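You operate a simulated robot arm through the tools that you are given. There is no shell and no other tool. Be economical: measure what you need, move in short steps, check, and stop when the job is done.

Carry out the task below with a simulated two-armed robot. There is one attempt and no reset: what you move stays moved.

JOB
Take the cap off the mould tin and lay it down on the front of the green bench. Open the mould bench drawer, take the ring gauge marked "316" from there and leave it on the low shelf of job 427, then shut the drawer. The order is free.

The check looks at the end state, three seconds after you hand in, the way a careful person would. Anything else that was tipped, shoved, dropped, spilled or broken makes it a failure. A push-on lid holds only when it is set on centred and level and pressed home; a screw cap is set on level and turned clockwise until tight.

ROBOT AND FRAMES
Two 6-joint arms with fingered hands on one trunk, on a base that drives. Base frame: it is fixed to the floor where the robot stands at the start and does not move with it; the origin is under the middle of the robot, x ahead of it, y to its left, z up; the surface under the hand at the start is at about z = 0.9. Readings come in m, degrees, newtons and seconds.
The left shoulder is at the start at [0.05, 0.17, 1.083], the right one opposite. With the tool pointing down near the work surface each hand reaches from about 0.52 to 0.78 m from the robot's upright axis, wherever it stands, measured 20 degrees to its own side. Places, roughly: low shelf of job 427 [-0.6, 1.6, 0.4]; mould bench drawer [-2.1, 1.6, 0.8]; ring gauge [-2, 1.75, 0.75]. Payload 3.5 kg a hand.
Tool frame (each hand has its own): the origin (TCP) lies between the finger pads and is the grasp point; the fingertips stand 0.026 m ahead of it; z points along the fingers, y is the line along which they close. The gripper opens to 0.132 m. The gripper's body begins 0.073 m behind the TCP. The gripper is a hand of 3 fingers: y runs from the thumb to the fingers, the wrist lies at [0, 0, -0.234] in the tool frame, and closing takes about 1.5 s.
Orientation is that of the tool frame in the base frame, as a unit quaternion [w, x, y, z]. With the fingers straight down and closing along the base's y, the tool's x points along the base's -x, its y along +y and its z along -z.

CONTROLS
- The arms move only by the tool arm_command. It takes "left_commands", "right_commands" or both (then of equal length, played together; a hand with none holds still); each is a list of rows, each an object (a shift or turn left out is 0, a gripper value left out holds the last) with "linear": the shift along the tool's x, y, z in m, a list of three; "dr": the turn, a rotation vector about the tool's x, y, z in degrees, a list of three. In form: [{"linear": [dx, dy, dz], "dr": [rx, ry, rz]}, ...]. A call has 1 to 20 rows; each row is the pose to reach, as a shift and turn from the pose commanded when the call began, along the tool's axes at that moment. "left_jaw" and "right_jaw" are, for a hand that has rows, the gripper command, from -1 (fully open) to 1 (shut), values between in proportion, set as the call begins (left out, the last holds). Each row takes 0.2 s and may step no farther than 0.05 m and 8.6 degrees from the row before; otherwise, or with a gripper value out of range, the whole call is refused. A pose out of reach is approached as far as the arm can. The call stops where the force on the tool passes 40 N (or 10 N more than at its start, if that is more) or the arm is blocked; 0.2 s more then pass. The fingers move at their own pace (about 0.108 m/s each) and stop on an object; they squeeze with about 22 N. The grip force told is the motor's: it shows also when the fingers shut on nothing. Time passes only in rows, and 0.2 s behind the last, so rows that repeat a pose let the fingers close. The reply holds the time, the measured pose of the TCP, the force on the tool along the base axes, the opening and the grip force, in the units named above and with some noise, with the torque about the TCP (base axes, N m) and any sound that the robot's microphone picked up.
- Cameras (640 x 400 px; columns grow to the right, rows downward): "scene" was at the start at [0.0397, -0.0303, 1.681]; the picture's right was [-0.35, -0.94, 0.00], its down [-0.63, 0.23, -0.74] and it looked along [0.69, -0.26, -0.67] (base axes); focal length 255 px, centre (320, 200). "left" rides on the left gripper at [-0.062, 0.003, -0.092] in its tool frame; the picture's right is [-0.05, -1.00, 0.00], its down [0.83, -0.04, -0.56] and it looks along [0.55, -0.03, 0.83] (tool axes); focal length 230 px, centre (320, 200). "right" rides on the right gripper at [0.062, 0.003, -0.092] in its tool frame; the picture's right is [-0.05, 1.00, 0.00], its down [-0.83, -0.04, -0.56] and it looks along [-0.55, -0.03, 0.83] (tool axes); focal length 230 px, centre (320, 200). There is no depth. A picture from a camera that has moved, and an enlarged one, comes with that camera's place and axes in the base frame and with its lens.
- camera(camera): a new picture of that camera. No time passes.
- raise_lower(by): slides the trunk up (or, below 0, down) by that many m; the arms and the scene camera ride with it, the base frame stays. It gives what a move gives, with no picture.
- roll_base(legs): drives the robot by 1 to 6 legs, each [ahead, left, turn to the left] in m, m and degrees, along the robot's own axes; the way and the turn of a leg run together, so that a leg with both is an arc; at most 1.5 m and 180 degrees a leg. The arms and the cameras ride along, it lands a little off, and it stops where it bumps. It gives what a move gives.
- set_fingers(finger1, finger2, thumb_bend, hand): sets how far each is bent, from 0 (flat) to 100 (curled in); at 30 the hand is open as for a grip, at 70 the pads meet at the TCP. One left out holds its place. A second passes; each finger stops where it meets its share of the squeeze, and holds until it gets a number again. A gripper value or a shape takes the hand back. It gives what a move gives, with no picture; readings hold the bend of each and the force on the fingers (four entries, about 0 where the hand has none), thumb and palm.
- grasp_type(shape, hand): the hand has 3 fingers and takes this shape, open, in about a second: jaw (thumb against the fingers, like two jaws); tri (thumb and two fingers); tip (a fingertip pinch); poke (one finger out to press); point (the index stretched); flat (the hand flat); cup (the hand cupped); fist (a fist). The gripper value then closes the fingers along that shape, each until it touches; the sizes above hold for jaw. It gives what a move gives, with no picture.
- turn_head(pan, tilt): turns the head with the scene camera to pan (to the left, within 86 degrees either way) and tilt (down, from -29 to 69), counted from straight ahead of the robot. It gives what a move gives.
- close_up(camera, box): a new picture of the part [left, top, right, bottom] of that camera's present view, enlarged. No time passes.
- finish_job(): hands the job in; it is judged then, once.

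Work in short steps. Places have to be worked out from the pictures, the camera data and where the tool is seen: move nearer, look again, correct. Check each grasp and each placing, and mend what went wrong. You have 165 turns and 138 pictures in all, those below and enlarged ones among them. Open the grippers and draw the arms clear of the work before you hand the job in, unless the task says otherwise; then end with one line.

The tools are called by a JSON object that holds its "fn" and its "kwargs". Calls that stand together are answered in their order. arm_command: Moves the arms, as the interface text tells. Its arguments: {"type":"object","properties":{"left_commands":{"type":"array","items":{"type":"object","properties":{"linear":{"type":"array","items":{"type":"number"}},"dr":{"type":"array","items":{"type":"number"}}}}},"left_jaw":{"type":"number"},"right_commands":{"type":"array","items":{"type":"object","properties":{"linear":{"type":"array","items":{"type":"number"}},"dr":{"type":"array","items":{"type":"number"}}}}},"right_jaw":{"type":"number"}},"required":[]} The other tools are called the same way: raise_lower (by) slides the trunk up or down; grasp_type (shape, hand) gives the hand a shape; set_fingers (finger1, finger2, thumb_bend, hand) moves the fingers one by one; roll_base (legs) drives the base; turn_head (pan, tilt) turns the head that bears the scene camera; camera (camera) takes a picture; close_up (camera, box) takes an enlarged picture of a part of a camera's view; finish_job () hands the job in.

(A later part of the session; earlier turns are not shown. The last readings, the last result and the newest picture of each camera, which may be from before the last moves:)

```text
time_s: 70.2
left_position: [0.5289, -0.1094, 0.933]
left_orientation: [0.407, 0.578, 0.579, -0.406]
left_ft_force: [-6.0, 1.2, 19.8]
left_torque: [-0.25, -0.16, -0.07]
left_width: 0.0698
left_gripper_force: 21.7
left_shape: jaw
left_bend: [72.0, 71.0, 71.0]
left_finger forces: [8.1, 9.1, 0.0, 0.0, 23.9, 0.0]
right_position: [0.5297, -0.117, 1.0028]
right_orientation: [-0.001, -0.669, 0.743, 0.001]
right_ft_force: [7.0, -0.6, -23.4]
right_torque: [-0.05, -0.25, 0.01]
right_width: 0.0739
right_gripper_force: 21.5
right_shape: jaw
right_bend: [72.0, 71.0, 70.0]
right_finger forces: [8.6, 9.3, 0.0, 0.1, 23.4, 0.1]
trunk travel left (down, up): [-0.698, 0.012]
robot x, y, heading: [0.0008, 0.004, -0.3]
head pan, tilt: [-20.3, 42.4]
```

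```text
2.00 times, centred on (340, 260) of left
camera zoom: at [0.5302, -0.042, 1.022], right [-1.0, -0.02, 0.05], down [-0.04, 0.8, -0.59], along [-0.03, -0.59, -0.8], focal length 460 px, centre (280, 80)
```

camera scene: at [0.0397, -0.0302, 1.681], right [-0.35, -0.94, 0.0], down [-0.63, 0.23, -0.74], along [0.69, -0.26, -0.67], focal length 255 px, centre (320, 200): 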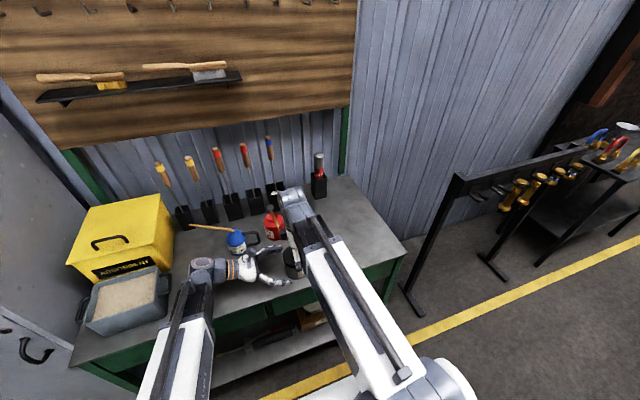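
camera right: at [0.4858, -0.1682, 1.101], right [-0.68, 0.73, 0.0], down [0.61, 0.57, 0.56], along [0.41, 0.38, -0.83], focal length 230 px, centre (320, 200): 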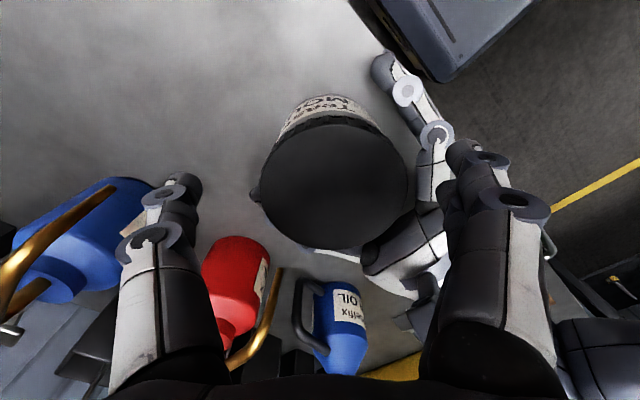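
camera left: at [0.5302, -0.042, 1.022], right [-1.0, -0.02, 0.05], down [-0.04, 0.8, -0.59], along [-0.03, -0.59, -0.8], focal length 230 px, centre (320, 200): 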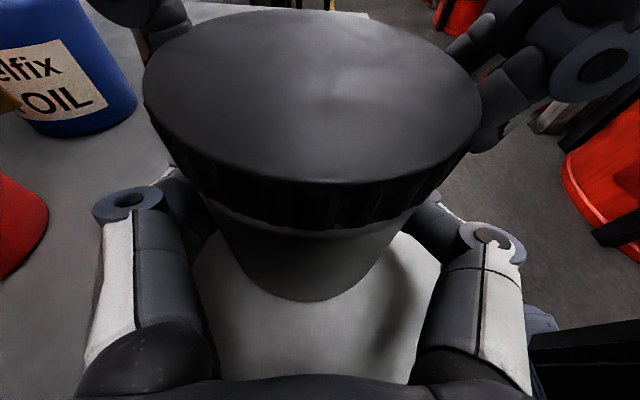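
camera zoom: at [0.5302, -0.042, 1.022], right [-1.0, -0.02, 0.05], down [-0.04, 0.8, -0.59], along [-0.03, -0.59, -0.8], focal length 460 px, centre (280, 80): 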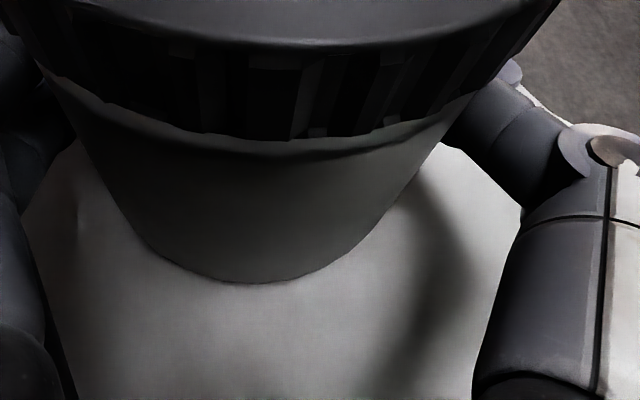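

The cap is still engaged. I lower back and do three more strokes.

{"fn": "arm_command", "kwargs": {"right_commands": [{"linear": [0, 0, 0.003]}, {"linear": [0, 0, 0.0055]}, {"linear": [0, 0, 0.0055]}]}}

{"fn": "arm_command", "kwargs": {"right_commands": [{}, {}, {}, {"linear": [0, 0, -0.012]}, {"linear": [0, 0, -0.012], "dr": [0, 0, 8]}, {"linear": [0, 0, -0.012], "dr": [0, 0, 16]}, {"linear": [0, 0, -0.012], "dr": [0, 0, 24]}, {"linear": [0, 0, -0.012], "dr": [0, 0, 32]}, {"linear": [0, 0, -0.006], "dr": [0, 0, 38]}, {"linear": [0, 0, 0], "dr": [0, 0, 42]}, {"linear": [0, 0, 0], "dr": [0, 0, 42]}], "right_jaw": -1}}

{"fn": "arm_command", "kwargs": {"right_commands": [{}, {}, {}, {}, {}, {}, {}], "right_jaw": 1}}

{"fn": "close_up", "kwargs": {"camera": "right", "box": [220, 80, 420, 205]}}

{"fn": "arm_command", "kwargs": {"right_commands": [{"dr": [0, 0, -7]}, {"dr": [0, 0, -14]}, {"dr": [0, 0, -21]}, {"dr": [0, 0, -28]}, {"dr": [0, 0, -35], "linear": [0, 0, -0.0005]}, {"dr": [0, 0, -42], "linear": [0, 0, -0.0005]}, {"dr": [0, 0, -42], "linear": [0, 0, -0.0005]}]}}

{"fn": "close_up", "kwargs": {"camera": "right", "box": [220, 80, 420, 205]}}

```text
time_s: 71.0
left_position: [0.5275, -0.1097, 0.9313]
left_orientation: [0.405, 0.58, 0.58, -0.405]
left_ft_force: [-2.0, 1.1, 3.9]
left_torque: [-0.02, 0.05, -0.01]
left_width: 0.0698
left_gripper_force: 22.6
left_shape: jaw
left_bend: [72.0, 71.0, 71.0]
left_finger forces: [9.0, 9.7, 0.0, 0.0, 22.3, 0.0]
right_position: [0.5291, -0.117, 0.9983]
right_orientation: [0.0, -0.67, 0.743, -0.001]
right_ft_force: [2.7, -0.2, -0.5]
right_torque: [0.01, -0.04, 0.01]
right_width: 0.0733
right_gripper_force: 21.5
right_shape: jaw
right_bend: [72.0, 71.0, 70.0]
right_finger forces: [9.3, 9.8, 0.0, 0.0, 23.3, 0.1]
trunk travel left (down, up): [-0.698, 0.012]
robot x, y, heading: [-0.0013, -0.0006, -0.3]
head pan, tilt: [-20.3, 42.4]
```

```text
time_s: 73.4
left_position: [0.5295, -0.1088, 0.931]
left_orientation: [0.406, 0.579, 0.58, -0.405]
left_ft_force: [-1.0, 0.0, -2.7]
left_torque: [0.04, 0.05, -0.02]
left_width: 0.0697
left_gripper_force: 21.8
left_shape: jaw
left_bend: [72.0, 71.0, 71.0]
left_finger forces: [9.1, 10.3, 0.0, 0.0, 21.6, 0.0]
right_position: [0.5305, -0.1168, 0.9976]
right_orientation: [0.0, -0.358, 0.934, 0.0]
right_ft_force: [-0.2, -0.1, 0.2]
right_torque: [0.03, -0.03, -0.02]
right_width: 0.132
right_gripper_force: 0.1
right_shape: jaw
right_bend: [30.0, 30.0, 30.0]
right_finger forces: [0.1, 0.1, 0.0, 0.0, 0.1, 0.0]
trunk travel left (down, up): [-0.698, 0.012]
robot x, y, heading: [0.0022, 0.0007, 0.2]
head pan, tilt: [-20.3, 42.4]
```

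```text
time_s: 75.0
left_position: [0.5288, -0.1083, 0.9327]
left_orientation: [0.405, 0.579, 0.579, -0.405]
left_ft_force: [1.0, 0.0, -2.8]
left_torque: [0.02, 0.1, 0.01]
left_width: 0.0696
left_gripper_force: 21.7
left_shape: jaw
left_bend: [72.0, 70.0, 71.0]
left_finger forces: [9.6, 10.7, 0.0, 0.0, 21.2, 0.1]
right_position: [0.5303, -0.1167, 0.9978]
right_orientation: [0.0, -0.359, 0.933, 0.0]
right_ft_force: [0.0, 0.8, -0.6]
right_torque: [-0.01, 0.01, 0.01]
right_width: 0.075
right_gripper_force: 21.8
right_shape: jaw
right_bend: [71.0, 70.0, 70.0]
right_finger forces: [10.2, 10.3, 0.0, 0.0, 19.2, 0.1]
trunk travel left (down, up): [-0.698, 0.012]
robot x, y, heading: [0.0019, -0.0011, -0.2]
head pan, tilt: [-20.3, 42.4]
```

```text
3.20 times, centred on (320, 142) of right
camera zoom: at [0.4821, -0.1552, 1.0906], right [-0.63, 0.78, 0.0], down [0.65, 0.52, 0.56], along [0.43, 0.35, -0.83], focal length 736 px, centre (320, 384)
```

zoom: 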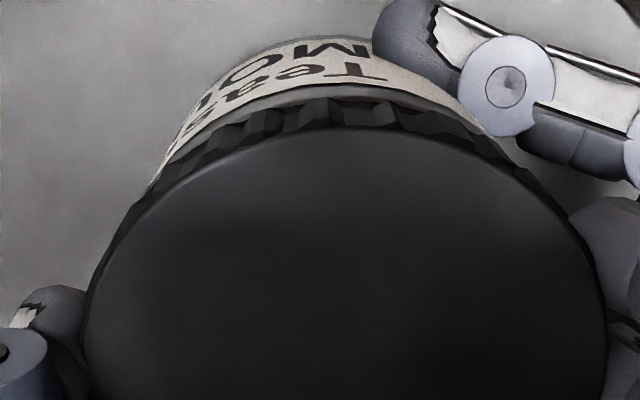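

```text
time_s: 76.6
left_position: [0.5276, -0.1097, 0.9312]
left_orientation: [0.406, 0.579, 0.579, -0.406]
left_ft_force: [-8.1, -0.8, 0.1]
left_torque: [0.01, -0.25, 0.06]
left_width: 0.0693
left_gripper_force: 21.5
left_shape: jaw
left_bend: [72.0, 71.0, 71.0]
left_finger forces: [7.8, 8.3, 0.0, 0.0, 26.3, 0.0]
right_position: [0.5296, -0.1184, 0.9987]
right_orientation: [0.0, -0.67, 0.742, 0.0]
right_ft_force: [8.4, 0.0, 0.3]
right_torque: [-0.01, -0.16, -0.13]
right_width: 0.0745
right_gripper_force: 22.9
right_shape: jaw
right_bend: [72.0, 71.0, 70.0]
right_finger forces: [8.6, 9.1, 0.1, 0.1, 25.9, 0.0]
trunk travel left (down, up): [-0.698, 0.012]
robot x, y, heading: [-0.0029, -0.0019, -0.1]
head pan, tilt: [-20.3, 42.4]
```

```text
3.20 times, centred on (320, 142) of right
camera zoom: at [0.5199, -0.1777, 1.0914], right [-0.99, 0.15, 0.0], down [0.13, 0.82, 0.56], along [0.09, 0.55, -0.83], focal length 736 px, centre (320, 384)
```

zoom: 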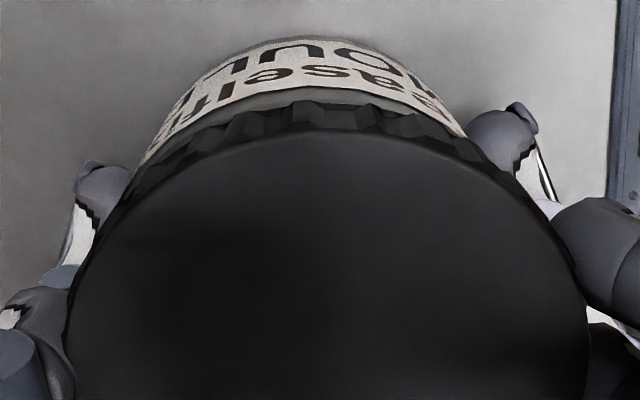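

I want certainty about slip, so I re-grip and track the ribs over small 5-degree steps (less than half a rib pitch).

{"fn": "arm_command", "kwargs": {"right_commands": [{}, {}, {}, {"linear": [0, 0, -0.012]}, {"linear": [0, 0, -0.012], "dr": [0, 0, 8]}, {"linear": [0, 0, -0.012], "dr": [0, 0, 16]}, {"linear": [0, 0, -0.012], "dr": [0, 0, 24]}, {"linear": [0, 0, -0.012], "dr": [0, 0, 32]}, {"linear": [0, 0, -0.006], "dr": [0, 0, 38]}, {"linear": [0, 0, 0.001], "dr": [0, 0, 42]}, {"linear": [0, 0, 0.001], "dr": [0, 0, 42]}], "right_jaw": -1}}

{"fn": "arm_command", "kwargs": {"right_commands": [{}, {}, {}, {}, {}, {}, {}], "right_jaw": 1}}

{"fn": "arm_command", "kwargs": {"right_commands": [{"dr": [0, 0, -5]}, {"dr": [0, 0, -10]}]}}

{"fn": "close_up", "kwargs": {"camera": "right", "box": [260, 95, 380, 170]}}

{"fn": "arm_command", "kwargs": {"right_commands": [{"dr": [0, 0, -5]}, {"dr": [0, 0, -5]}]}}

{"fn": "close_up", "kwargs": {"camera": "right", "box": [260, 95, 380, 170]}}

{"fn": "arm_command", "kwargs": {"right_commands": [{"dr": [0, 0, -5]}, {"dr": [0, 0, -5]}]}}

{"fn": "close_up", "kwargs": {"camera": "right", "box": [260, 95, 380, 170]}}

```text
time_s: 79.0
left_position: [0.5285, -0.1089, 0.9321]
left_orientation: [0.406, 0.579, 0.579, -0.406]
left_ft_force: [0.6, 0.6, -3.0]
left_torque: [0.02, 0.08, -0.02]
left_width: 0.0693
left_gripper_force: 21.9
left_shape: jaw
left_bend: [72.0, 70.0, 71.0]
left_finger forces: [9.5, 10.5, 0.0, 0.1, 21.0, 0.1]
right_position: [0.5296, -0.1178, 0.9971]
right_orientation: [0.0, -0.357, 0.934, 0.0]
right_ft_force: [0.7, 0.8, 0.0]
right_torque: [0.01, 0.01, 0.0]
right_width: 0.132
right_gripper_force: 0.1
right_shape: jaw
right_bend: [30.0, 30.0, 30.0]
right_finger forces: [0.1, 0.0, 0.0, 0.0, 0.1, 0.2]
trunk travel left (down, up): [-0.698, 0.012]
robot x, y, heading: [0.0021, -0.0034, -0.0]
head pan, tilt: [-20.3, 42.4]
```

```text
time_s: 80.6
left_position: [0.5286, -0.1084, 0.9315]
left_orientation: [0.406, 0.579, 0.579, -0.405]
left_ft_force: [0.6, 0.5, -3.6]
left_torque: [0.07, 0.04, -0.01]
left_width: 0.0695
left_gripper_force: 21.4
left_shape: jaw
left_bend: [72.0, 70.0, 71.0]
left_finger forces: [9.6, 10.6, 0.0, 0.0, 20.9, 0.0]
right_position: [0.5294, -0.1167, 0.9985]
right_orientation: [0.0, -0.358, 0.934, -0.001]
right_ft_force: [-1.7, 0.1, -0.8]
right_torque: [0.01, 0.03, -0.01]
right_width: 0.0751
right_gripper_force: 21.9
right_shape: jaw
right_bend: [72.0, 71.0, 70.0]
right_finger forces: [9.4, 10.2, 0.0, 0.1, 18.6, 0.0]
trunk travel left (down, up): [-0.698, 0.012]
robot x, y, heading: [-0.0011, 0.0043, 0.0]
head pan, tilt: [-20.3, 42.4]
```

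```text
time_s: 81.2
left_position: [0.5279, -0.1096, 0.9315]
left_orientation: [0.406, 0.579, 0.58, -0.405]
left_ft_force: [0.2, -0.6, -2.9]
left_torque: [0.04, 0.09, -0.03]
left_width: 0.0695
left_gripper_force: 21.4
left_shape: jaw
left_bend: [72.0, 70.0, 71.0]
left_finger forces: [9.3, 10.6, 0.1, 0.0, 21.1, 0.0]
right_position: [0.5299, -0.1182, 0.9975]
right_orientation: [0.0, -0.44, 0.898, 0.0]
right_ft_force: [0.0, -0.6, 0.6]
right_torque: [0.0, 0.01, 0.01]
right_width: 0.0751
right_gripper_force: 22.2
right_shape: jaw
right_bend: [72.0, 71.0, 70.0]
right_finger forces: [9.0, 10.1, 0.0, 0.0, 19.3, 0.0]
trunk travel left (down, up): [-0.698, 0.012]
robot x, y, heading: [-0.0016, -0.0022, 0.1]
head pan, tilt: [-20.3, 42.4]
```

```text
5.33 times, centred on (320, 132) of right
camera zoom: at [0.4893, -0.1639, 1.0899], right [-0.76, 0.65, 0.0], down [0.54, 0.63, 0.56], along [0.36, 0.42, -0.83], focal length 1227 px, centre (320, 560)
```

zoom: 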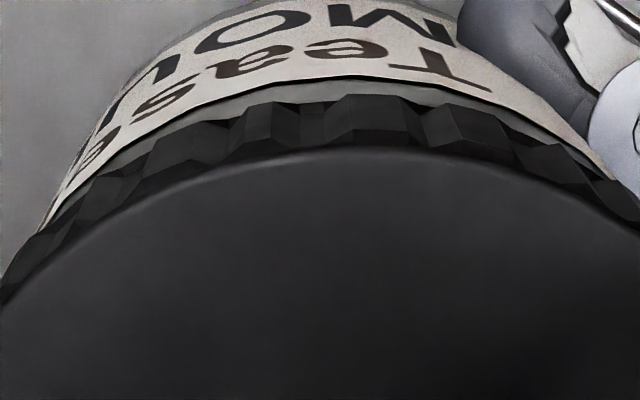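

```text
time_s: 81.8
left_position: [0.5277, -0.1093, 0.9322]
left_orientation: [0.405, 0.579, 0.579, -0.406]
left_ft_force: [0.4, 1.1, -1.9]
left_torque: [0.04, 0.04, 0.03]
left_width: 0.0697
left_gripper_force: 21.9
left_shape: jaw
left_bend: [72.0, 70.0, 71.0]
left_finger forces: [9.0, 10.1, 0.0, 0.0, 21.1, 0.0]
right_position: [0.5299, -0.1189, 0.9985]
right_orientation: [0.001, -0.478, 0.878, -0.001]
right_ft_force: [0.8, -1.1, 1.3]
right_torque: [-0.04, -0.08, -0.07]
right_width: 0.0754
right_gripper_force: 22.2
right_shape: jaw
right_bend: [72.0, 71.0, 70.0]
right_finger forces: [8.8, 9.9, 0.0, 0.1, 20.6, 0.0]
trunk travel left (down, up): [-0.698, 0.012]
robot x, y, heading: [0.0013, 0.0029, -0.1]
head pan, tilt: [-20.3, 42.4]
```

```text
5.33 times, centred on (320, 132) of right
camera zoom: at [0.4936, -0.1668, 1.0899], right [-0.81, 0.59, 0.0], down [0.49, 0.67, 0.56], along [0.33, 0.45, -0.83], focal length 1227 px, centre (320, 560)
```

zoom: 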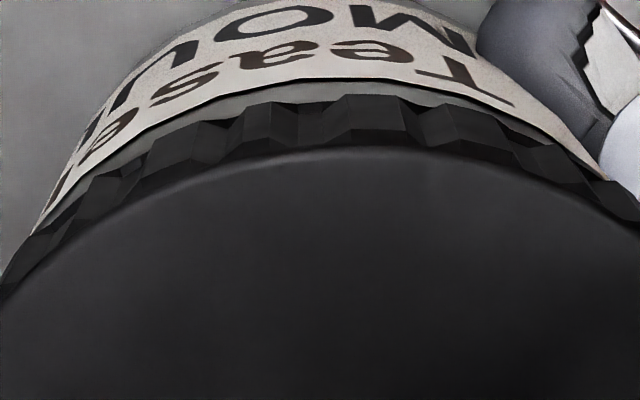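

```text
time_s: 82.4
left_position: [0.5279, -0.109, 0.9323]
left_orientation: [0.406, 0.579, 0.579, -0.405]
left_ft_force: [-1.5, 4.3, -0.7]
left_torque: [0.0, 0.05, 0.11]
left_width: 0.0694
left_gripper_force: 21.0
left_shape: jaw
left_bend: [72.0, 71.0, 71.0]
left_finger forces: [8.1, 9.2, 0.1, 0.1, 21.3, 0.1]
right_position: [0.5296, -0.1172, 0.9971]
right_orientation: [0.001, -0.515, 0.857, 0.0]
right_ft_force: [3.3, -2.9, 2.1]
right_torque: [-0.08, -0.12, -0.17]
right_width: 0.0753
right_gripper_force: 22.9
right_shape: jaw
right_bend: [72.0, 71.0, 70.0]
right_finger forces: [8.7, 9.8, 0.1, 0.0, 23.3, 0.0]
trunk travel left (down, up): [-0.698, 0.012]
robot x, y, heading: [-0.0039, -0.002, 0.3]
head pan, tilt: [-20.3, 42.4]
```

```text
5.33 times, centred on (320, 132) of right
camera zoom: at [0.4981, -0.1693, 1.0903], right [-0.86, 0.51, 0.0], down [0.43, 0.71, 0.55], along [0.29, 0.48, -0.83], focal length 1227 px, centre (320, 560)
```

zoom: 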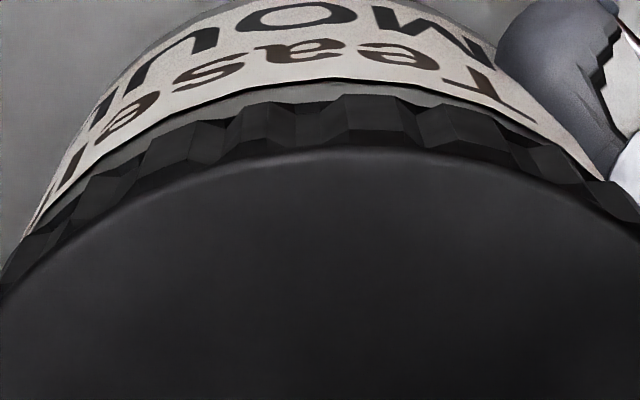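

The ribs stay fixed in the hand view while the label slides past: the cap really is unscrewing. I finish this stroke and do two more.

{"fn": "arm_command", "kwargs": {"right_commands": [{"dr": [0, 0, -7]}, {"dr": [0, 0, -14]}, {"dr": [0, 0, -22], "linear": [0, 0, -0.0005]}, {"dr": [0, 0, -22], "linear": [0, 0, -0.0005]}]}}

{"fn": "arm_command", "kwargs": {"right_commands": [{}, {}, {}, {"linear": [0, 0, -0.012]}, {"linear": [0, 0, -0.012], "dr": [0, 0, 8]}, {"linear": [0, 0, -0.012], "dr": [0, 0, 16]}, {"linear": [0, 0, -0.012], "dr": [0, 0, 24]}, {"linear": [0, 0, -0.012], "dr": [0, 0, 32]}, {"linear": [0, 0, -0.006], "dr": [0, 0, 38]}, {"linear": [0, 0, 0], "dr": [0, 0, 42]}, {"linear": [0, 0, 0], "dr": [0, 0, 42]}], "right_jaw": -1}}

{"fn": "arm_command", "kwargs": {"right_commands": [{}, {}, {}, {}, {}, {}, {}], "right_jaw": 1}}

{"fn": "arm_command", "kwargs": {"right_commands": [{"dr": [0, 0, -7]}, {"dr": [0, 0, -14]}, {"dr": [0, 0, -21]}, {"dr": [0, 0, -28]}, {"dr": [0, 0, -35], "linear": [0, 0, -0.0005]}, {"dr": [0, 0, -42], "linear": [0, 0, -0.0005]}, {"dr": [0, 0, -42], "linear": [0, 0, -0.0005]}]}}

{"fn": "arm_command", "kwargs": {"right_commands": [{}, {}, {}, {"linear": [0, 0, -0.012]}, {"linear": [0, 0, -0.012], "dr": [0, 0, 8]}, {"linear": [0, 0, -0.012], "dr": [0, 0, 16]}, {"linear": [0, 0, -0.012], "dr": [0, 0, 24]}, {"linear": [0, 0, -0.012], "dr": [0, 0, 32]}, {"linear": [0, 0, -0.006], "dr": [0, 0, 38]}, {"linear": [0, 0, 0], "dr": [0, 0, 42]}, {"linear": [0, 0, 0], "dr": [0, 0, 42]}], "right_jaw": -1}}

{"fn": "arm_command", "kwargs": {"right_commands": [{}, {}, {}, {}, {}, {}, {}], "right_jaw": 1}}

{"fn": "arm_command", "kwargs": {"right_commands": [{"dr": [0, 0, -7]}, {"dr": [0, 0, -14]}, {"dr": [0, 0, -21]}, {"dr": [0, 0, -28]}, {"dr": [0, 0, -35], "linear": [0, 0, -0.0005]}, {"dr": [0, 0, -42], "linear": [0, 0, -0.0005]}, {"dr": [0, 0, -42], "linear": [0, 0, -0.0005]}]}}

{"fn": "camera", "kwargs": {"camera": "left"}}

{"fn": "close_up", "kwargs": {"camera": "right", "box": [220, 80, 420, 205]}}

```text
time_s: 83.4
left_position: [0.5271, -0.1082, 0.9311]
left_orientation: [0.405, 0.579, 0.58, -0.405]
left_ft_force: [-7.1, 1.1, -0.7]
left_torque: [0.05, -0.1, 0.19]
left_width: 0.0688
left_gripper_force: 22.0
left_shape: jaw
left_bend: [72.0, 71.0, 72.0]
left_finger forces: [7.6, 7.7, 0.0, 0.0, 24.9, 0.1]
right_position: [0.5294, -0.1158, 0.9972]
right_orientation: [0.0, -0.67, 0.742, -0.001]
right_ft_force: [8.6, -2.0, 3.6]
right_torque: [-0.07, -0.29, -0.31]
right_width: 0.0746
right_gripper_force: 21.9
right_shape: jaw
right_bend: [72.0, 71.0, 70.0]
right_finger forces: [7.1, 8.5, 0.1, 0.0, 26.5, 0.1]
trunk travel left (down, up): [-0.698, 0.012]
robot x, y, heading: [0.0002, 0.0019, 0.1]
head pan, tilt: [-20.3, 42.4]
```

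```text
time_s: 85.8
left_position: [0.5279, -0.1076, 0.9319]
left_orientation: [0.406, 0.579, 0.579, -0.406]
left_ft_force: [0.9, -1.0, -1.8]
left_torque: [0.04, 0.05, -0.02]
left_width: 0.0688
left_gripper_force: 21.9
left_shape: jaw
left_bend: [71.0, 71.0, 72.0]
left_finger forces: [10.1, 10.4, 0.1, 0.1, 20.8, 0.0]
right_position: [0.5296, -0.1172, 0.9969]
right_orientation: [-0.001, -0.357, 0.934, 0.0]
right_ft_force: [-0.2, -0.7, -0.9]
right_torque: [-0.03, -0.01, 0.01]
right_width: 0.1317
right_gripper_force: 0.1
right_shape: jaw
right_bend: [30.0, 30.0, 30.0]
right_finger forces: [0.0, 0.0, 0.1, 0.1, 0.0, 0.1]
trunk travel left (down, up): [-0.698, 0.012]
robot x, y, heading: [-0.0027, 0.0059, -0.0]
head pan, tilt: [-20.3, 42.4]
```

```text
time_s: 87.4
left_position: [0.5291, -0.1076, 0.9325]
left_orientation: [0.406, 0.579, 0.58, -0.405]
left_ft_force: [1.1, 0.2, -2.1]
left_torque: [0.02, 0.12, -0.03]
left_width: 0.0691
left_gripper_force: 22.3
left_shape: jaw
left_bend: [71.0, 71.0, 72.0]
left_finger forces: [10.2, 10.4, 0.1, 0.0, 20.7, 0.0]
right_position: [0.5293, -0.1173, 0.997]
right_orientation: [0.0, -0.358, 0.934, -0.001]
right_ft_force: [-0.7, 0.2, 0.5]
right_torque: [0.01, 0.03, 0.0]
right_width: 0.0739
right_gripper_force: 21.9
right_shape: jaw
right_bend: [72.0, 71.0, 70.0]
right_finger forces: [9.9, 10.1, 0.1, 0.1, 19.7, 0.0]
trunk travel left (down, up): [-0.698, 0.012]
robot x, y, heading: [-0.0028, 0.0032, -0.0]
head pan, tilt: [-20.3, 42.4]
```

```text
time_s: 89.0
left_position: [0.5288, -0.1088, 0.9315]
left_orientation: [0.405, 0.58, 0.578, -0.408]
left_ft_force: [-7.5, 1.9, 0.4]
left_torque: [0.04, -0.15, 0.29]
left_width: 0.0684
left_gripper_force: 22.2
left_shape: jaw
left_bend: [72.0, 71.0, 72.0]
left_finger forces: [7.5, 7.7, 0.0, 0.0, 25.1, 0.1]
right_position: [0.5314, -0.1168, 0.9976]
right_orientation: [0.002, -0.67, 0.743, 0.0]
right_ft_force: [8.7, -1.9, 3.0]
right_torque: [-0.03, -0.28, -0.41]
right_width: 0.0737
right_gripper_force: 21.8
right_shape: jaw
right_bend: [72.0, 71.0, 70.0]
right_finger forces: [7.6, 8.8, 0.0, 0.0, 27.0, 0.1]
trunk travel left (down, up): [-0.698, 0.012]
robot x, y, heading: [-0.0027, 0.001, -0.1]
head pan, tilt: [-20.3, 42.4]
```

```text
time_s: 91.4
left_position: [0.528, -0.1088, 0.9326]
left_orientation: [0.405, 0.579, 0.579, -0.405]
left_ft_force: [1.3, -1.0, -2.6]
left_torque: [0.02, 0.06, 0.0]
left_width: 0.0687
left_gripper_force: 21.7
left_shape: jaw
left_bend: [72.0, 71.0, 72.0]
left_finger forces: [10.0, 10.5, 0.0, 0.1, 20.3, 0.0]
right_position: [0.5294, -0.1179, 0.9986]
right_orientation: [0.0, -0.358, 0.934, 0.0]
right_ft_force: [-0.7, 0.6, -0.2]
right_torque: [0.02, 0.0, 0.01]
right_width: 0.1319
right_gripper_force: 0.0
right_shape: jaw
right_bend: [30.0, 30.0, 30.0]
right_finger forces: [0.0, 0.1, 0.0, 0.0, 0.0, 0.1]
trunk travel left (down, up): [-0.698, 0.012]
robot x, y, heading: [0.0009, -0.0003, 0.1]
head pan, tilt: [-20.3, 42.4]
```

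```text
time_s: 93.0
left_position: [0.5271, -0.1086, 0.9318]
left_orientation: [0.405, 0.58, 0.579, -0.406]
left_ft_force: [0.5, 0.9, -2.7]
left_torque: [0.02, 0.14, -0.04]
left_width: 0.0683
left_gripper_force: 22.0
left_shape: jaw
left_bend: [71.0, 70.0, 72.0]
left_finger forces: [10.0, 10.4, 0.0, 0.1, 20.3, 0.0]
right_position: [0.5296, -0.1165, 0.9988]
right_orientation: [0.001, -0.358, 0.934, 0.0]
right_ft_force: [-0.4, -0.6, 0.2]
right_torque: [-0.03, 0.0, 0.0]
right_width: 0.0738
right_gripper_force: 21.8
right_shape: jaw
right_bend: [72.0, 70.0, 70.0]
right_finger forces: [9.4, 10.5, 0.1, 0.1, 19.5, 0.0]
trunk travel left (down, up): [-0.698, 0.012]
robot x, y, heading: [0.0006, -0.0012, 0.2]
head pan, tilt: [-20.3, 42.4]
```

```text
time_s: 94.6
left_position: [0.5281, -0.1086, 0.9323]
left_orientation: [0.406, 0.579, 0.579, -0.406]
left_ft_force: [-7.6, 3.5, -0.6]
left_torque: [0.01, -0.17, 0.3]
left_width: 0.0677
left_gripper_force: 22.5
left_shape: jaw
left_bend: [72.0, 71.0, 72.0]
left_finger forces: [7.6, 7.6, 0.0, 0.0, 25.8, 0.0]
right_position: [0.5286, -0.1159, 0.9995]
right_orientation: [0.0, -0.67, 0.742, -0.001]
right_ft_force: [10.3, -3.5, 3.6]
right_torque: [-0.05, -0.39, -0.43]
right_width: 0.0731
right_gripper_force: 21.8
right_shape: jaw
right_bend: [72.0, 71.0, 70.0]
right_finger forces: [6.3, 8.6, 0.1, 0.1, 28.3, 0.0]
trunk travel left (down, up): [-0.698, 0.012]
robot x, y, heading: [0.0033, -0.0003, -0.1]
head pan, tilt: [-20.3, 42.4]
```

```text
83 pictures are left
camera left: at [0.5296, -0.042, 1.0214], right [-1.0, -0.02, 0.05], down [-0.04, 0.81, -0.59], along [-0.03, -0.59, -0.81], focal length 230 px, centre (320, 200)
```

left: 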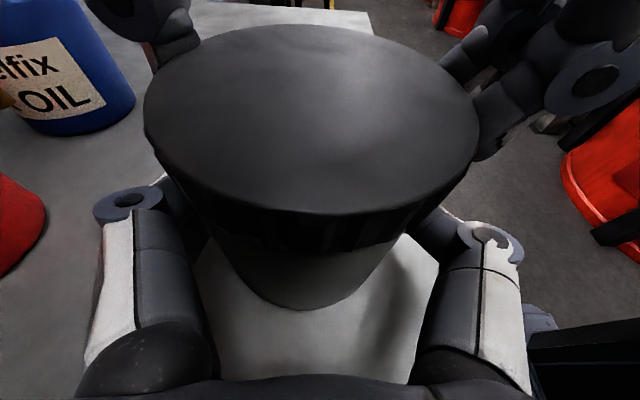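

```text
3.20 times, centred on (320, 142) of right
camera zoom: at [0.5195, -0.1773, 1.0916], right [-0.99, 0.15, 0.0], down [0.13, 0.82, 0.56], along [0.09, 0.55, -0.83], focal length 736 px, centre (320, 384)
```

zoom: 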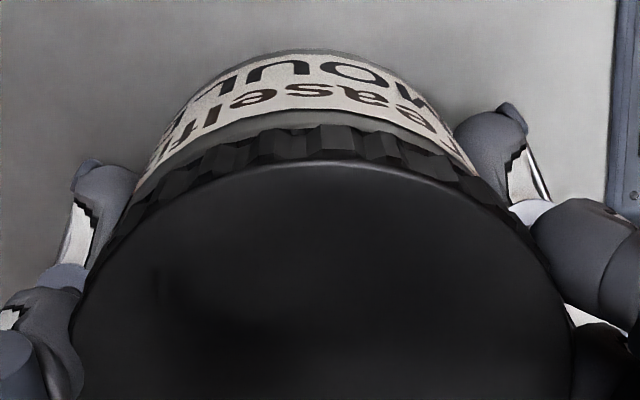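

Torque has risen while no gap opens, so this may instead be a tight push-on lid. In the last lift test the cap seemed to part on the near side, so I pull again, further this time.

{"fn": "arm_command", "kwargs": {"right_commands": [{"linear": [0, 0, -0.002]}, {"linear": [0, 0, -0.004]}, {"linear": [0, 0, -0.006]}, {"linear": [0, 0, -0.008]}, {"linear": [0, 0, -0.01]}, {"linear": [0, 0, -0.01]}]}}

{"fn": "camera", "kwargs": {"camera": "left"}}

{"fn": "camera", "kwargs": {"camera": "right"}}

```text
time_s: 96.0
left_position: [0.528, -0.1095, 0.9318]
left_orientation: [0.405, 0.58, 0.579, -0.406]
left_ft_force: [-4.6, -1.5, 1.2]
left_torque: [0.02, -0.27, 0.06]
left_width: 0.0679
left_gripper_force: 21.9
left_shape: jaw
left_bend: [72.0, 71.0, 72.0]
left_finger forces: [9.4, 9.5, 0.0, 0.0, 23.8, 0.1]
right_position: [0.5309, -0.1181, 1.008]
right_orientation: [-0.001, -0.669, 0.743, 0.001]
right_ft_force: [4.6, 0.7, -3.9]
right_torque: [-0.07, 0.0, -0.06]
right_width: 0.0732
right_gripper_force: 22.5
right_shape: jaw
right_bend: [73.0, 71.0, 70.0]
right_finger forces: [8.2, 10.2, 0.0, 0.1, 23.3, 0.1]
trunk travel left (down, up): [-0.698, 0.012]
robot x, y, heading: [-0.0001, -0.0016, 0.4]
head pan, tilt: [-20.3, 42.4]
```

```text
81 pictures are left
camera left: at [0.53, -0.0421, 1.0213], right [-1.0, -0.02, 0.05], down [-0.04, 0.81, -0.59], along [-0.03, -0.59, -0.81], focal length 230 px, centre (320, 200)
```

left: 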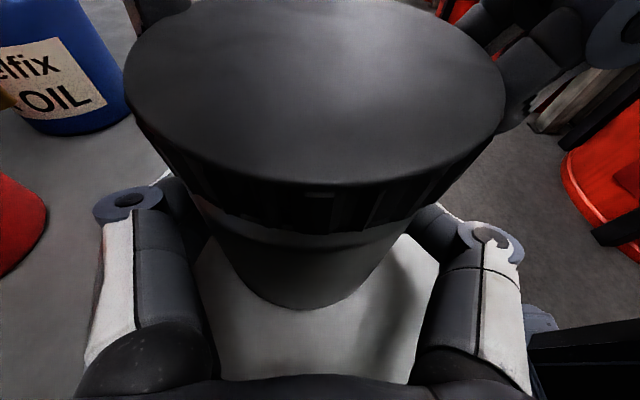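

```text
80 pictures are left
camera right: at [0.5197, -0.1783, 1.1014], right [-0.99, 0.16, 0.0], down [0.13, 0.82, 0.56], along [0.09, 0.55, -0.83], focal length 230 px, centre (320, 200)
```

right: 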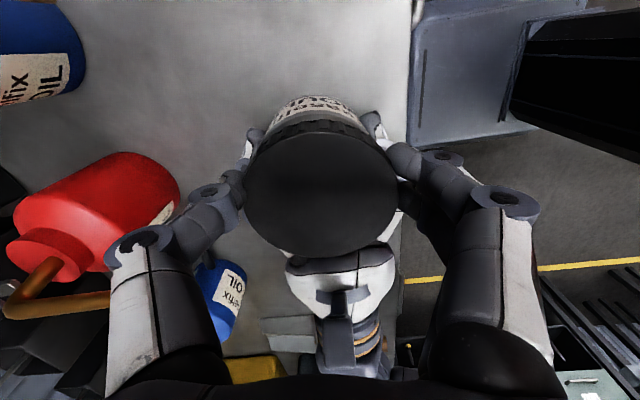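

The force dropped and a bright neck shows under the cap: it has come free, and the tin stayed down. I lift the cap well clear.

{"fn": "arm_command", "kwargs": {"right_commands": [{"linear": [0, 0, -0.01]}, {"linear": [0, 0, -0.025]}, {"linear": [0, 0, -0.045]}, {"linear": [0, 0, -0.07]}, {"linear": [0, 0, -0.1]}, {"linear": [0, 0, -0.1]}]}}

{"fn": "camera", "kwargs": {"camera": "left"}}

{"fn": "camera", "kwargs": {"camera": "scene"}}

```text
time_s: 97.4
left_position: [0.5294, -0.1082, 0.932]
left_orientation: [0.405, 0.579, 0.579, -0.406]
left_ft_force: [0.9, 1.0, -3.3]
left_torque: [0.07, 0.06, -0.02]
left_width: 0.0681
left_gripper_force: 22.0
left_shape: jaw
left_bend: [72.0, 71.0, 72.0]
left_finger forces: [9.9, 10.3, 0.0, 0.0, 20.1, 0.1]
right_position: [0.5293, -0.1184, 1.1098]
right_orientation: [0.0, -0.669, 0.743, 0.0]
right_ft_force: [0.7, 0.3, -0.4]
right_torque: [-0.02, 0.0, 0.02]
right_width: 0.0733
right_gripper_force: 21.8
right_shape: jaw
right_bend: [72.0, 71.0, 70.0]
right_finger forces: [10.0, 11.4, 0.0, 0.0, 21.3, 0.1]
trunk travel left (down, up): [-0.698, 0.012]
robot x, y, heading: [-0.001, 0.0034, -0.3]
head pan, tilt: [-20.3, 42.4]
```

```text
79 pictures are left
camera left: at [0.5299, -0.042, 1.0213], right [-1.0, -0.02, 0.05], down [-0.04, 0.81, -0.59], along [-0.03, -0.59, -0.81], focal length 230 px, centre (320, 200)
```

left: 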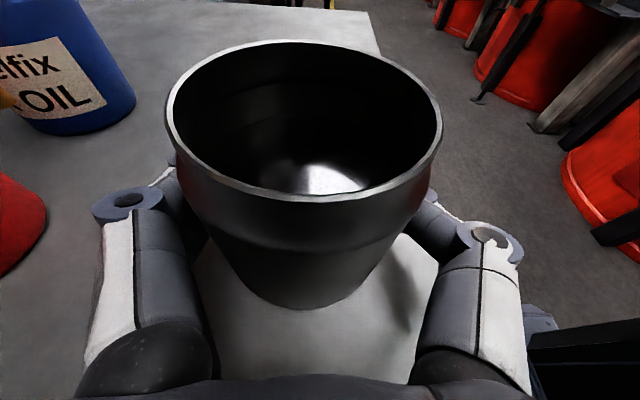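

```text
78 pictures are left
camera scene: at [0.0399, -0.0302, 1.681], right [-0.35, -0.94, 0.0], down [-0.63, 0.23, -0.74], along [0.69, -0.26, -0.67], focal length 255 px, centre (320, 200)
```

scene: 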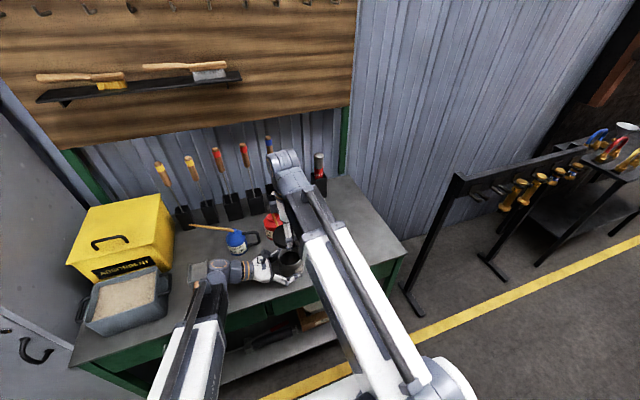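

The cap is off and held. I slide the tin gently back to its original spot with the left hand, then open that hand.

{"fn": "arm_command", "kwargs": {"left_commands": [{"linear": [-0.004, 0.001, 0.011]}, {"linear": [-0.0078, 0.002, 0.0215]}, {"linear": [-0.0115, 0.003, 0.0318]}, {"linear": [-0.0153, 0.004, 0.0423]}, {"linear": [-0.0153, 0.004, 0.0423]}]}}

{"fn": "arm_command", "kwargs": {"left_commands": [{}, {}, {}, {}, {}], "left_jaw": -0.7}}

{"fn": "camera", "kwargs": {"camera": "left"}}

```text
time_s: 98.6
left_position: [0.5318, -0.1533, 0.9319]
left_orientation: [0.405, 0.579, 0.58, -0.405]
left_ft_force: [0.2, 0.8, -1.5]
left_torque: [0.02, 0.09, 0.0]
left_width: 0.0682
left_gripper_force: 22.4
left_shape: jaw
left_bend: [72.0, 71.0, 72.0]
left_finger forces: [9.9, 10.0, 0.0, 0.0, 20.3, 0.0]
right_position: [0.5289, -0.1184, 1.1093]
right_orientation: [0.0, -0.669, 0.743, 0.0]
right_ft_force: [-0.5, -0.3, -1.0]
right_torque: [-0.02, 0.01, 0.04]
right_width: 0.0732
right_gripper_force: 21.4
right_shape: jaw
right_bend: [72.0, 71.0, 70.0]
right_finger forces: [10.0, 11.4, 0.0, 0.0, 21.1, 0.0]
trunk travel left (down, up): [-0.698, 0.012]
robot x, y, heading: [-0.0024, 0.001, 0.1]
head pan, tilt: [-20.3, 42.4]
```

```text
time_s: 99.8
left_position: [0.5311, -0.1534, 0.9321]
left_orientation: [0.406, 0.579, 0.579, -0.406]
left_ft_force: [0.7, 1.0, 0.0]
left_torque: [0.0, 0.01, -0.03]
left_width: 0.1124
left_gripper_force: 0.0
left_shape: jaw
left_bend: [54.0, 54.0, 50.0]
left_finger forces: [0.1, 0.0, 0.0, 0.1, 0.0, 0.0]
right_position: [0.5298, -0.1186, 1.1097]
right_orientation: [0.0, -0.669, 0.743, 0.0]
right_ft_force: [0.5, 0.2, -0.1]
right_torque: [0.01, -0.01, 0.05]
right_width: 0.0733
right_gripper_force: 22.5
right_shape: jaw
right_bend: [72.0, 71.0, 70.0]
right_finger forces: [10.0, 11.5, 0.0, 0.0, 21.3, 0.0]
trunk travel left (down, up): [-0.698, 0.012]
robot x, y, heading: [-0.0029, 0.0038, 0.1]
head pan, tilt: [-20.3, 42.4]
```

```text
77 pictures are left
camera left: at [0.5343, -0.0872, 1.0211], right [-1.0, -0.02, 0.05], down [-0.04, 0.81, -0.59], along [-0.03, -0.59, -0.81], focal length 230 px, centre (320, 200)
```

left: 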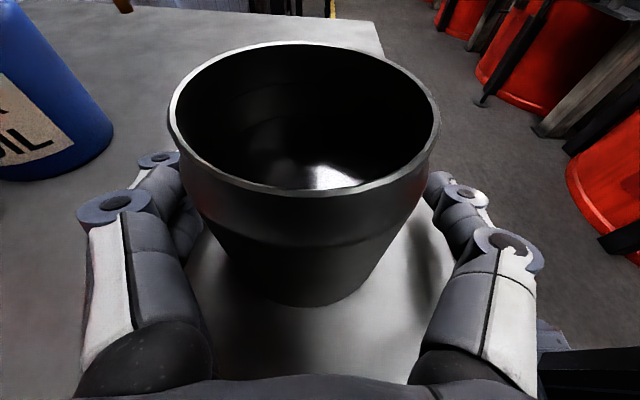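

The tin stands upright and free. I withdraw the left hand along its axis, and meanwhile turn the right hand back and carry the cap over the clear front area at y of about -0.30.

{"fn": "arm_command", "kwargs": {"left_commands": [{"linear": [0, 0, -0.03]}, {"linear": [0, 0, -0.07]}, {"linear": [0, 0, -0.115]}, {"linear": [0, 0, -0.16]}, {"linear": [0, -0.005, -0.205]}, {"linear": [0, -0.005, -0.25]}, {"linear": [-0.045, -0.005, -0.26]}, {"linear": [-0.09, -0.005, -0.27]}, {"linear": [-0.135, -0.005, -0.28]}, {"linear": [-0.18, -0.005, -0.29]}, {"linear": [-0.18, -0.005, -0.29]}], "right_commands": [{"dr": [0, 0, 8]}, {"dr": [0, 0, 16]}, {"dr": [0, 0, 24]}, {"dr": [0, 0, 32]}, {"dr": [0, 0, 40]}, {"dr": [0, 0, 48]}, {"dr": [0, 0, 56]}, {"dr": [0, 0, 64]}, {"dr": [0, 0, 72]}, {"dr": [0, 0, 80]}, {"dr": [0, 0, 84]}]}}

{"fn": "arm_command", "kwargs": {"right_commands": [{"linear": [0, -0.045, 0]}, {"linear": [0, -0.09, 0]}, {"linear": [0, -0.135, 0]}, {"linear": [0, -0.18, 0]}, {"linear": [0, -0.19, 0.045]}, {"linear": [0, -0.19, 0.09]}, {"linear": [0, -0.19, 0.13]}, {"linear": [0, -0.19, 0.13]}]}}

{"fn": "camera", "kwargs": {"camera": "right"}}

{"fn": "camera", "kwargs": {"camera": "scene"}}

```text
time_s: 102.2
left_position: [0.5276, 0.0562, 1.2015]
left_orientation: [0.405, 0.58, 0.579, -0.406]
left_ft_force: [0.2, 0.4, 0.1]
left_torque: [-0.01, 0.0, 0.04]
left_width: 0.1117
left_gripper_force: 0.0
left_shape: jaw
left_bend: [54.0, 54.0, 50.0]
left_finger forces: [0.0, 0.0, 0.0, 0.1, 0.1, 0.0]
right_position: [0.5287, -0.1171, 1.1087]
right_orientation: [0.0, 0.001, 1.0, 0.0]
right_ft_force: [-0.5, 0.9, 0.4]
right_torque: [-0.03, -0.01, 0.01]
right_width: 0.073
right_gripper_force: 21.8
right_shape: jaw
right_bend: [72.0, 71.0, 70.0]
right_finger forces: [10.0, 11.3, 0.0, 0.0, 21.1, 0.0]
trunk travel left (down, up): [-0.698, 0.012]
robot x, y, heading: [-0.0019, 0.0001, 0.1]
head pan, tilt: [-20.3, 42.4]
```

```text
time_s: 104.0
left_position: [0.5274, 0.0568, 1.201]
left_orientation: [0.405, 0.58, 0.579, -0.406]
left_ft_force: [0.0, 0.6, -0.8]
left_torque: [0.04, -0.01, 0.03]
left_width: 0.1117
left_gripper_force: 0.0
left_shape: jaw
left_bend: [54.0, 54.0, 50.0]
left_finger forces: [0.0, 0.0, 0.0, 0.0, 0.0, 0.0]
right_position: [0.527, -0.3093, 0.979]
right_orientation: [0.0, 0.001, 1.0, -0.001]
right_ft_force: [-0.2, -0.3, -0.3]
right_torque: [-0.01, 0.01, 0.0]
right_width: 0.0728
right_gripper_force: 22.4
right_shape: jaw
right_bend: [72.0, 71.0, 70.0]
right_finger forces: [9.6, 11.2, 0.0, 0.0, 20.9, 0.0]
trunk travel left (down, up): [-0.698, 0.012]
robot x, y, heading: [-0.0013, -0.003, 0.0]
head pan, tilt: [-20.3, 42.4]
```

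```text
76 pictures are left
camera right: at [0.4654, -0.3061, 1.0702], right [0.05, 1.0, 0.0], down [0.83, -0.04, 0.56], along [0.55, -0.03, -0.83], focal length 230 px, centre (320, 200)
```

right: 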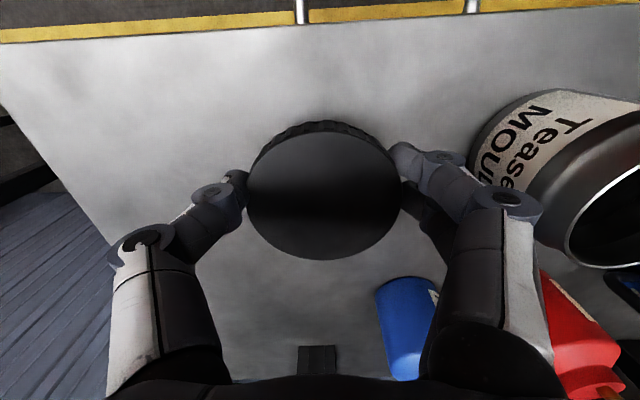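

```text
75 pictures are left
camera scene: at [0.0396, -0.0302, 1.681], right [-0.35, -0.94, 0.0], down [-0.63, 0.23, -0.74], along [0.69, -0.26, -0.67], focal length 255 px, centre (320, 200)
```

scene: 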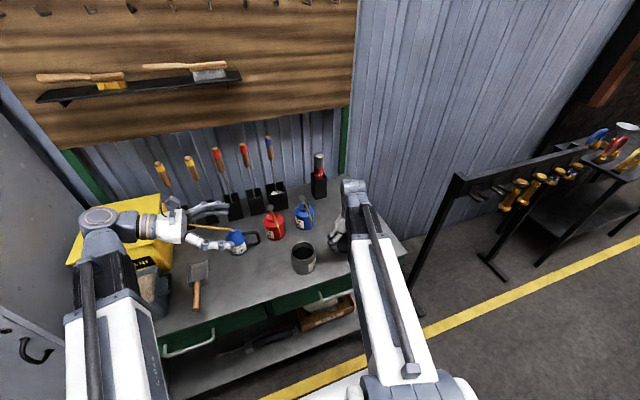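

The cap is over clear bench near the front edge (edge at x of about 0.457). I lower it in small steps until it touches.

{"fn": "arm_command", "kwargs": {"right_commands": [{"linear": [0, 0, 0.02]}, {"linear": [0, 0, 0.032]}, {"linear": [0, 0, 0.036]}, {"linear": [0, 0, 0.039]}]}}

{"fn": "close_up", "kwargs": {"camera": "right", "box": [200, 90, 440, 240]}}

```text
time_s: 105.0
left_position: [0.5279, 0.0565, 1.2013]
left_orientation: [0.406, 0.579, 0.579, -0.405]
left_ft_force: [-0.1, 0.0, -0.5]
left_torque: [0.01, 0.01, -0.03]
left_width: 0.1118
left_gripper_force: 0.0
left_shape: jaw
left_bend: [54.0, 54.0, 50.0]
left_finger forces: [0.1, 0.0, 0.1, 0.1, 0.0, 0.0]
right_position: [0.5288, -0.3084, 0.9391]
right_orientation: [0.0, 0.0, 1.0, 0.0]
right_ft_force: [-0.4, -0.7, 0.6]
right_torque: [0.04, -0.01, 0.02]
right_width: 0.0731
right_gripper_force: 21.9
right_shape: jaw
right_bend: [72.0, 71.0, 70.0]
right_finger forces: [9.6, 11.1, 0.0, 0.0, 21.0, 0.0]
trunk travel left (down, up): [-0.698, 0.012]
robot x, y, heading: [-0.0029, 0.0002, 0.0]
head pan, tilt: [-20.3, 42.4]
```

```text
2.67 times, centred on (320, 165) of right
camera zoom: at [0.467, -0.3043, 1.0315], right [0.05, 1.0, 0.0], down [0.83, -0.04, 0.56], along [0.55, -0.03, -0.83], focal length 614 px, centre (320, 293)
```

zoom: 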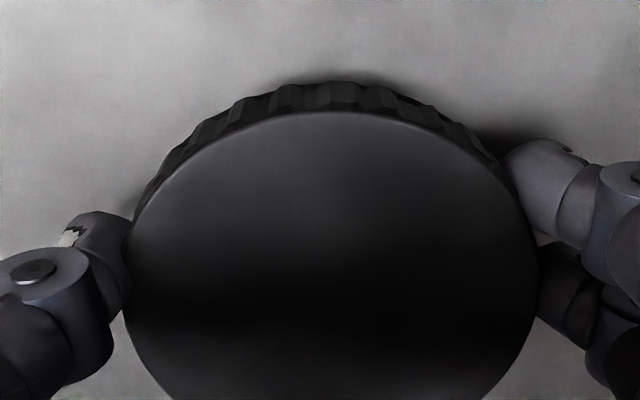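

No contact yet. I go on down in 1.5 mm steps.

{"fn": "arm_command", "kwargs": {"right_commands": [{"linear": [0, 0, 0.0015]}, {"linear": [0, 0, 0.003]}, {"linear": [0, 0, 0.0045]}, {"linear": [0, 0, 0.006]}]}}

```text
time_s: 106.0
left_position: [0.529, 0.0567, 1.2013]
left_orientation: [0.405, 0.579, 0.579, -0.406]
left_ft_force: [-0.2, -0.4, -0.6]
left_torque: [0.0, -0.01, 0.0]
left_width: 0.1122
left_gripper_force: 0.1
left_shape: jaw
left_bend: [54.0, 54.0, 50.0]
left_finger forces: [0.0, 0.0, 0.1, 0.0, 0.1, 0.1]
right_position: [0.5298, -0.3074, 0.9338]
right_orientation: [0.0, -0.001, 1.0, 0.0]
right_ft_force: [0.3, -0.1, 0.0]
right_torque: [-0.01, 0.0, 0.01]
right_width: 0.0729
right_gripper_force: 21.8
right_shape: jaw
right_bend: [72.0, 71.0, 70.0]
right_finger forces: [9.6, 11.2, 0.0, 0.0, 20.9, 0.0]
trunk travel left (down, up): [-0.698, 0.012]
robot x, y, heading: [-0.0002, 0.0011, 0.0]
head pan, tilt: [-20.3, 42.4]
```

{"fn": "arm_command", "kwargs": {"right_commands": [{"linear": [0, 0, 0.0015]}, {"linear": [0, 0, 0.003]}, {"linear": [0, 0, 0.0045]}]}}

{"fn": "close_up", "kwargs": {"camera": "right", "box": [200, 90, 440, 240]}}

```text
time_s: 106.8
left_position: [0.5294, 0.0574, 1.2012]
left_orientation: [0.406, 0.579, 0.579, -0.405]
left_ft_force: [-1.0, 0.0, -0.4]
left_torque: [0.0, -0.01, -0.05]
left_width: 0.112
left_gripper_force: 0.1
left_shape: jaw
left_bend: [54.0, 54.0, 50.0]
left_finger forces: [0.1, 0.0, 0.0, 0.1, 0.1, 0.1]
right_position: [0.5293, -0.3067, 0.9288]
right_orientation: [0.001, 0.0, 1.0, -0.001]
right_ft_force: [0.5, -1.6, -1.1]
right_torque: [0.01, 0.01, 0.01]
right_width: 0.0728
right_gripper_force: 22.2
right_shape: jaw
right_bend: [72.0, 71.0, 70.0]
right_finger forces: [9.7, 11.2, 0.0, 0.1, 21.0, 0.0]
trunk travel left (down, up): [-0.698, 0.012]
robot x, y, heading: [-0.0007, 0.0017, -0.0]
head pan, tilt: [-20.3, 42.4]
```

```text
2.67 times, centred on (320, 165) of right
camera zoom: at [0.4675, -0.3033, 1.0219], right [0.05, 1.0, 0.0], down [0.83, -0.04, 0.56], along [0.55, -0.03, -0.83], focal length 614 px, centre (320, 293)
```

zoom: 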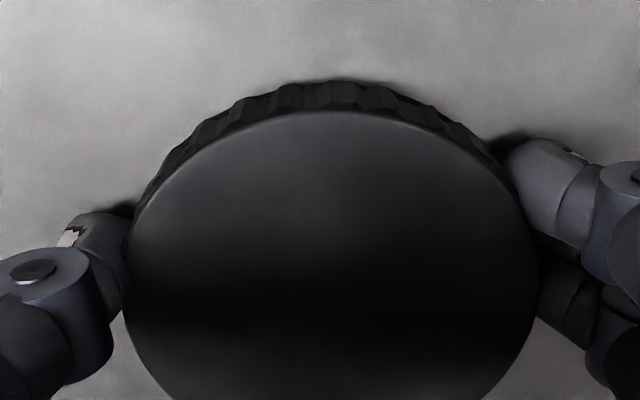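

Still no clear contact; the shadow is closing. I go a few more mm, carefully.

{"fn": "arm_command", "kwargs": {"right_commands": [{"linear": [0, 0, 0.001]}, {"linear": [0, 0, 0.002]}, {"linear": [0, 0, 0.003]}]}}

```text
time_s: 107.6
left_position: [0.5265, 0.0572, 1.2011]
left_orientation: [0.406, 0.579, 0.58, -0.405]
left_ft_force: [-0.2, 0.8, -0.7]
left_torque: [0.0, 0.01, 0.0]
left_width: 0.1119
left_gripper_force: 0.0
left_shape: jaw
left_bend: [54.0, 54.0, 50.0]
left_finger forces: [0.1, 0.1, 0.0, 0.0, 0.0, 0.0]
right_position: [0.53, -0.3071, 0.9281]
right_orientation: [-0.001, -0.001, 1.0, 0.0]
right_ft_force: [-0.5, 0.5, 5.6]
right_torque: [0.22, 0.03, -0.05]
right_width: 0.0731
right_gripper_force: 22.4
right_shape: jaw
right_bend: [72.0, 71.0, 70.0]
right_finger forces: [13.4, 11.9, 0.0, 0.0, 20.7, 0.1]
trunk travel left (down, up): [-0.698, 0.012]
robot x, y, heading: [-0.0023, 0.0024, -0.3]
head pan, tilt: [-20.3, 42.4]
```

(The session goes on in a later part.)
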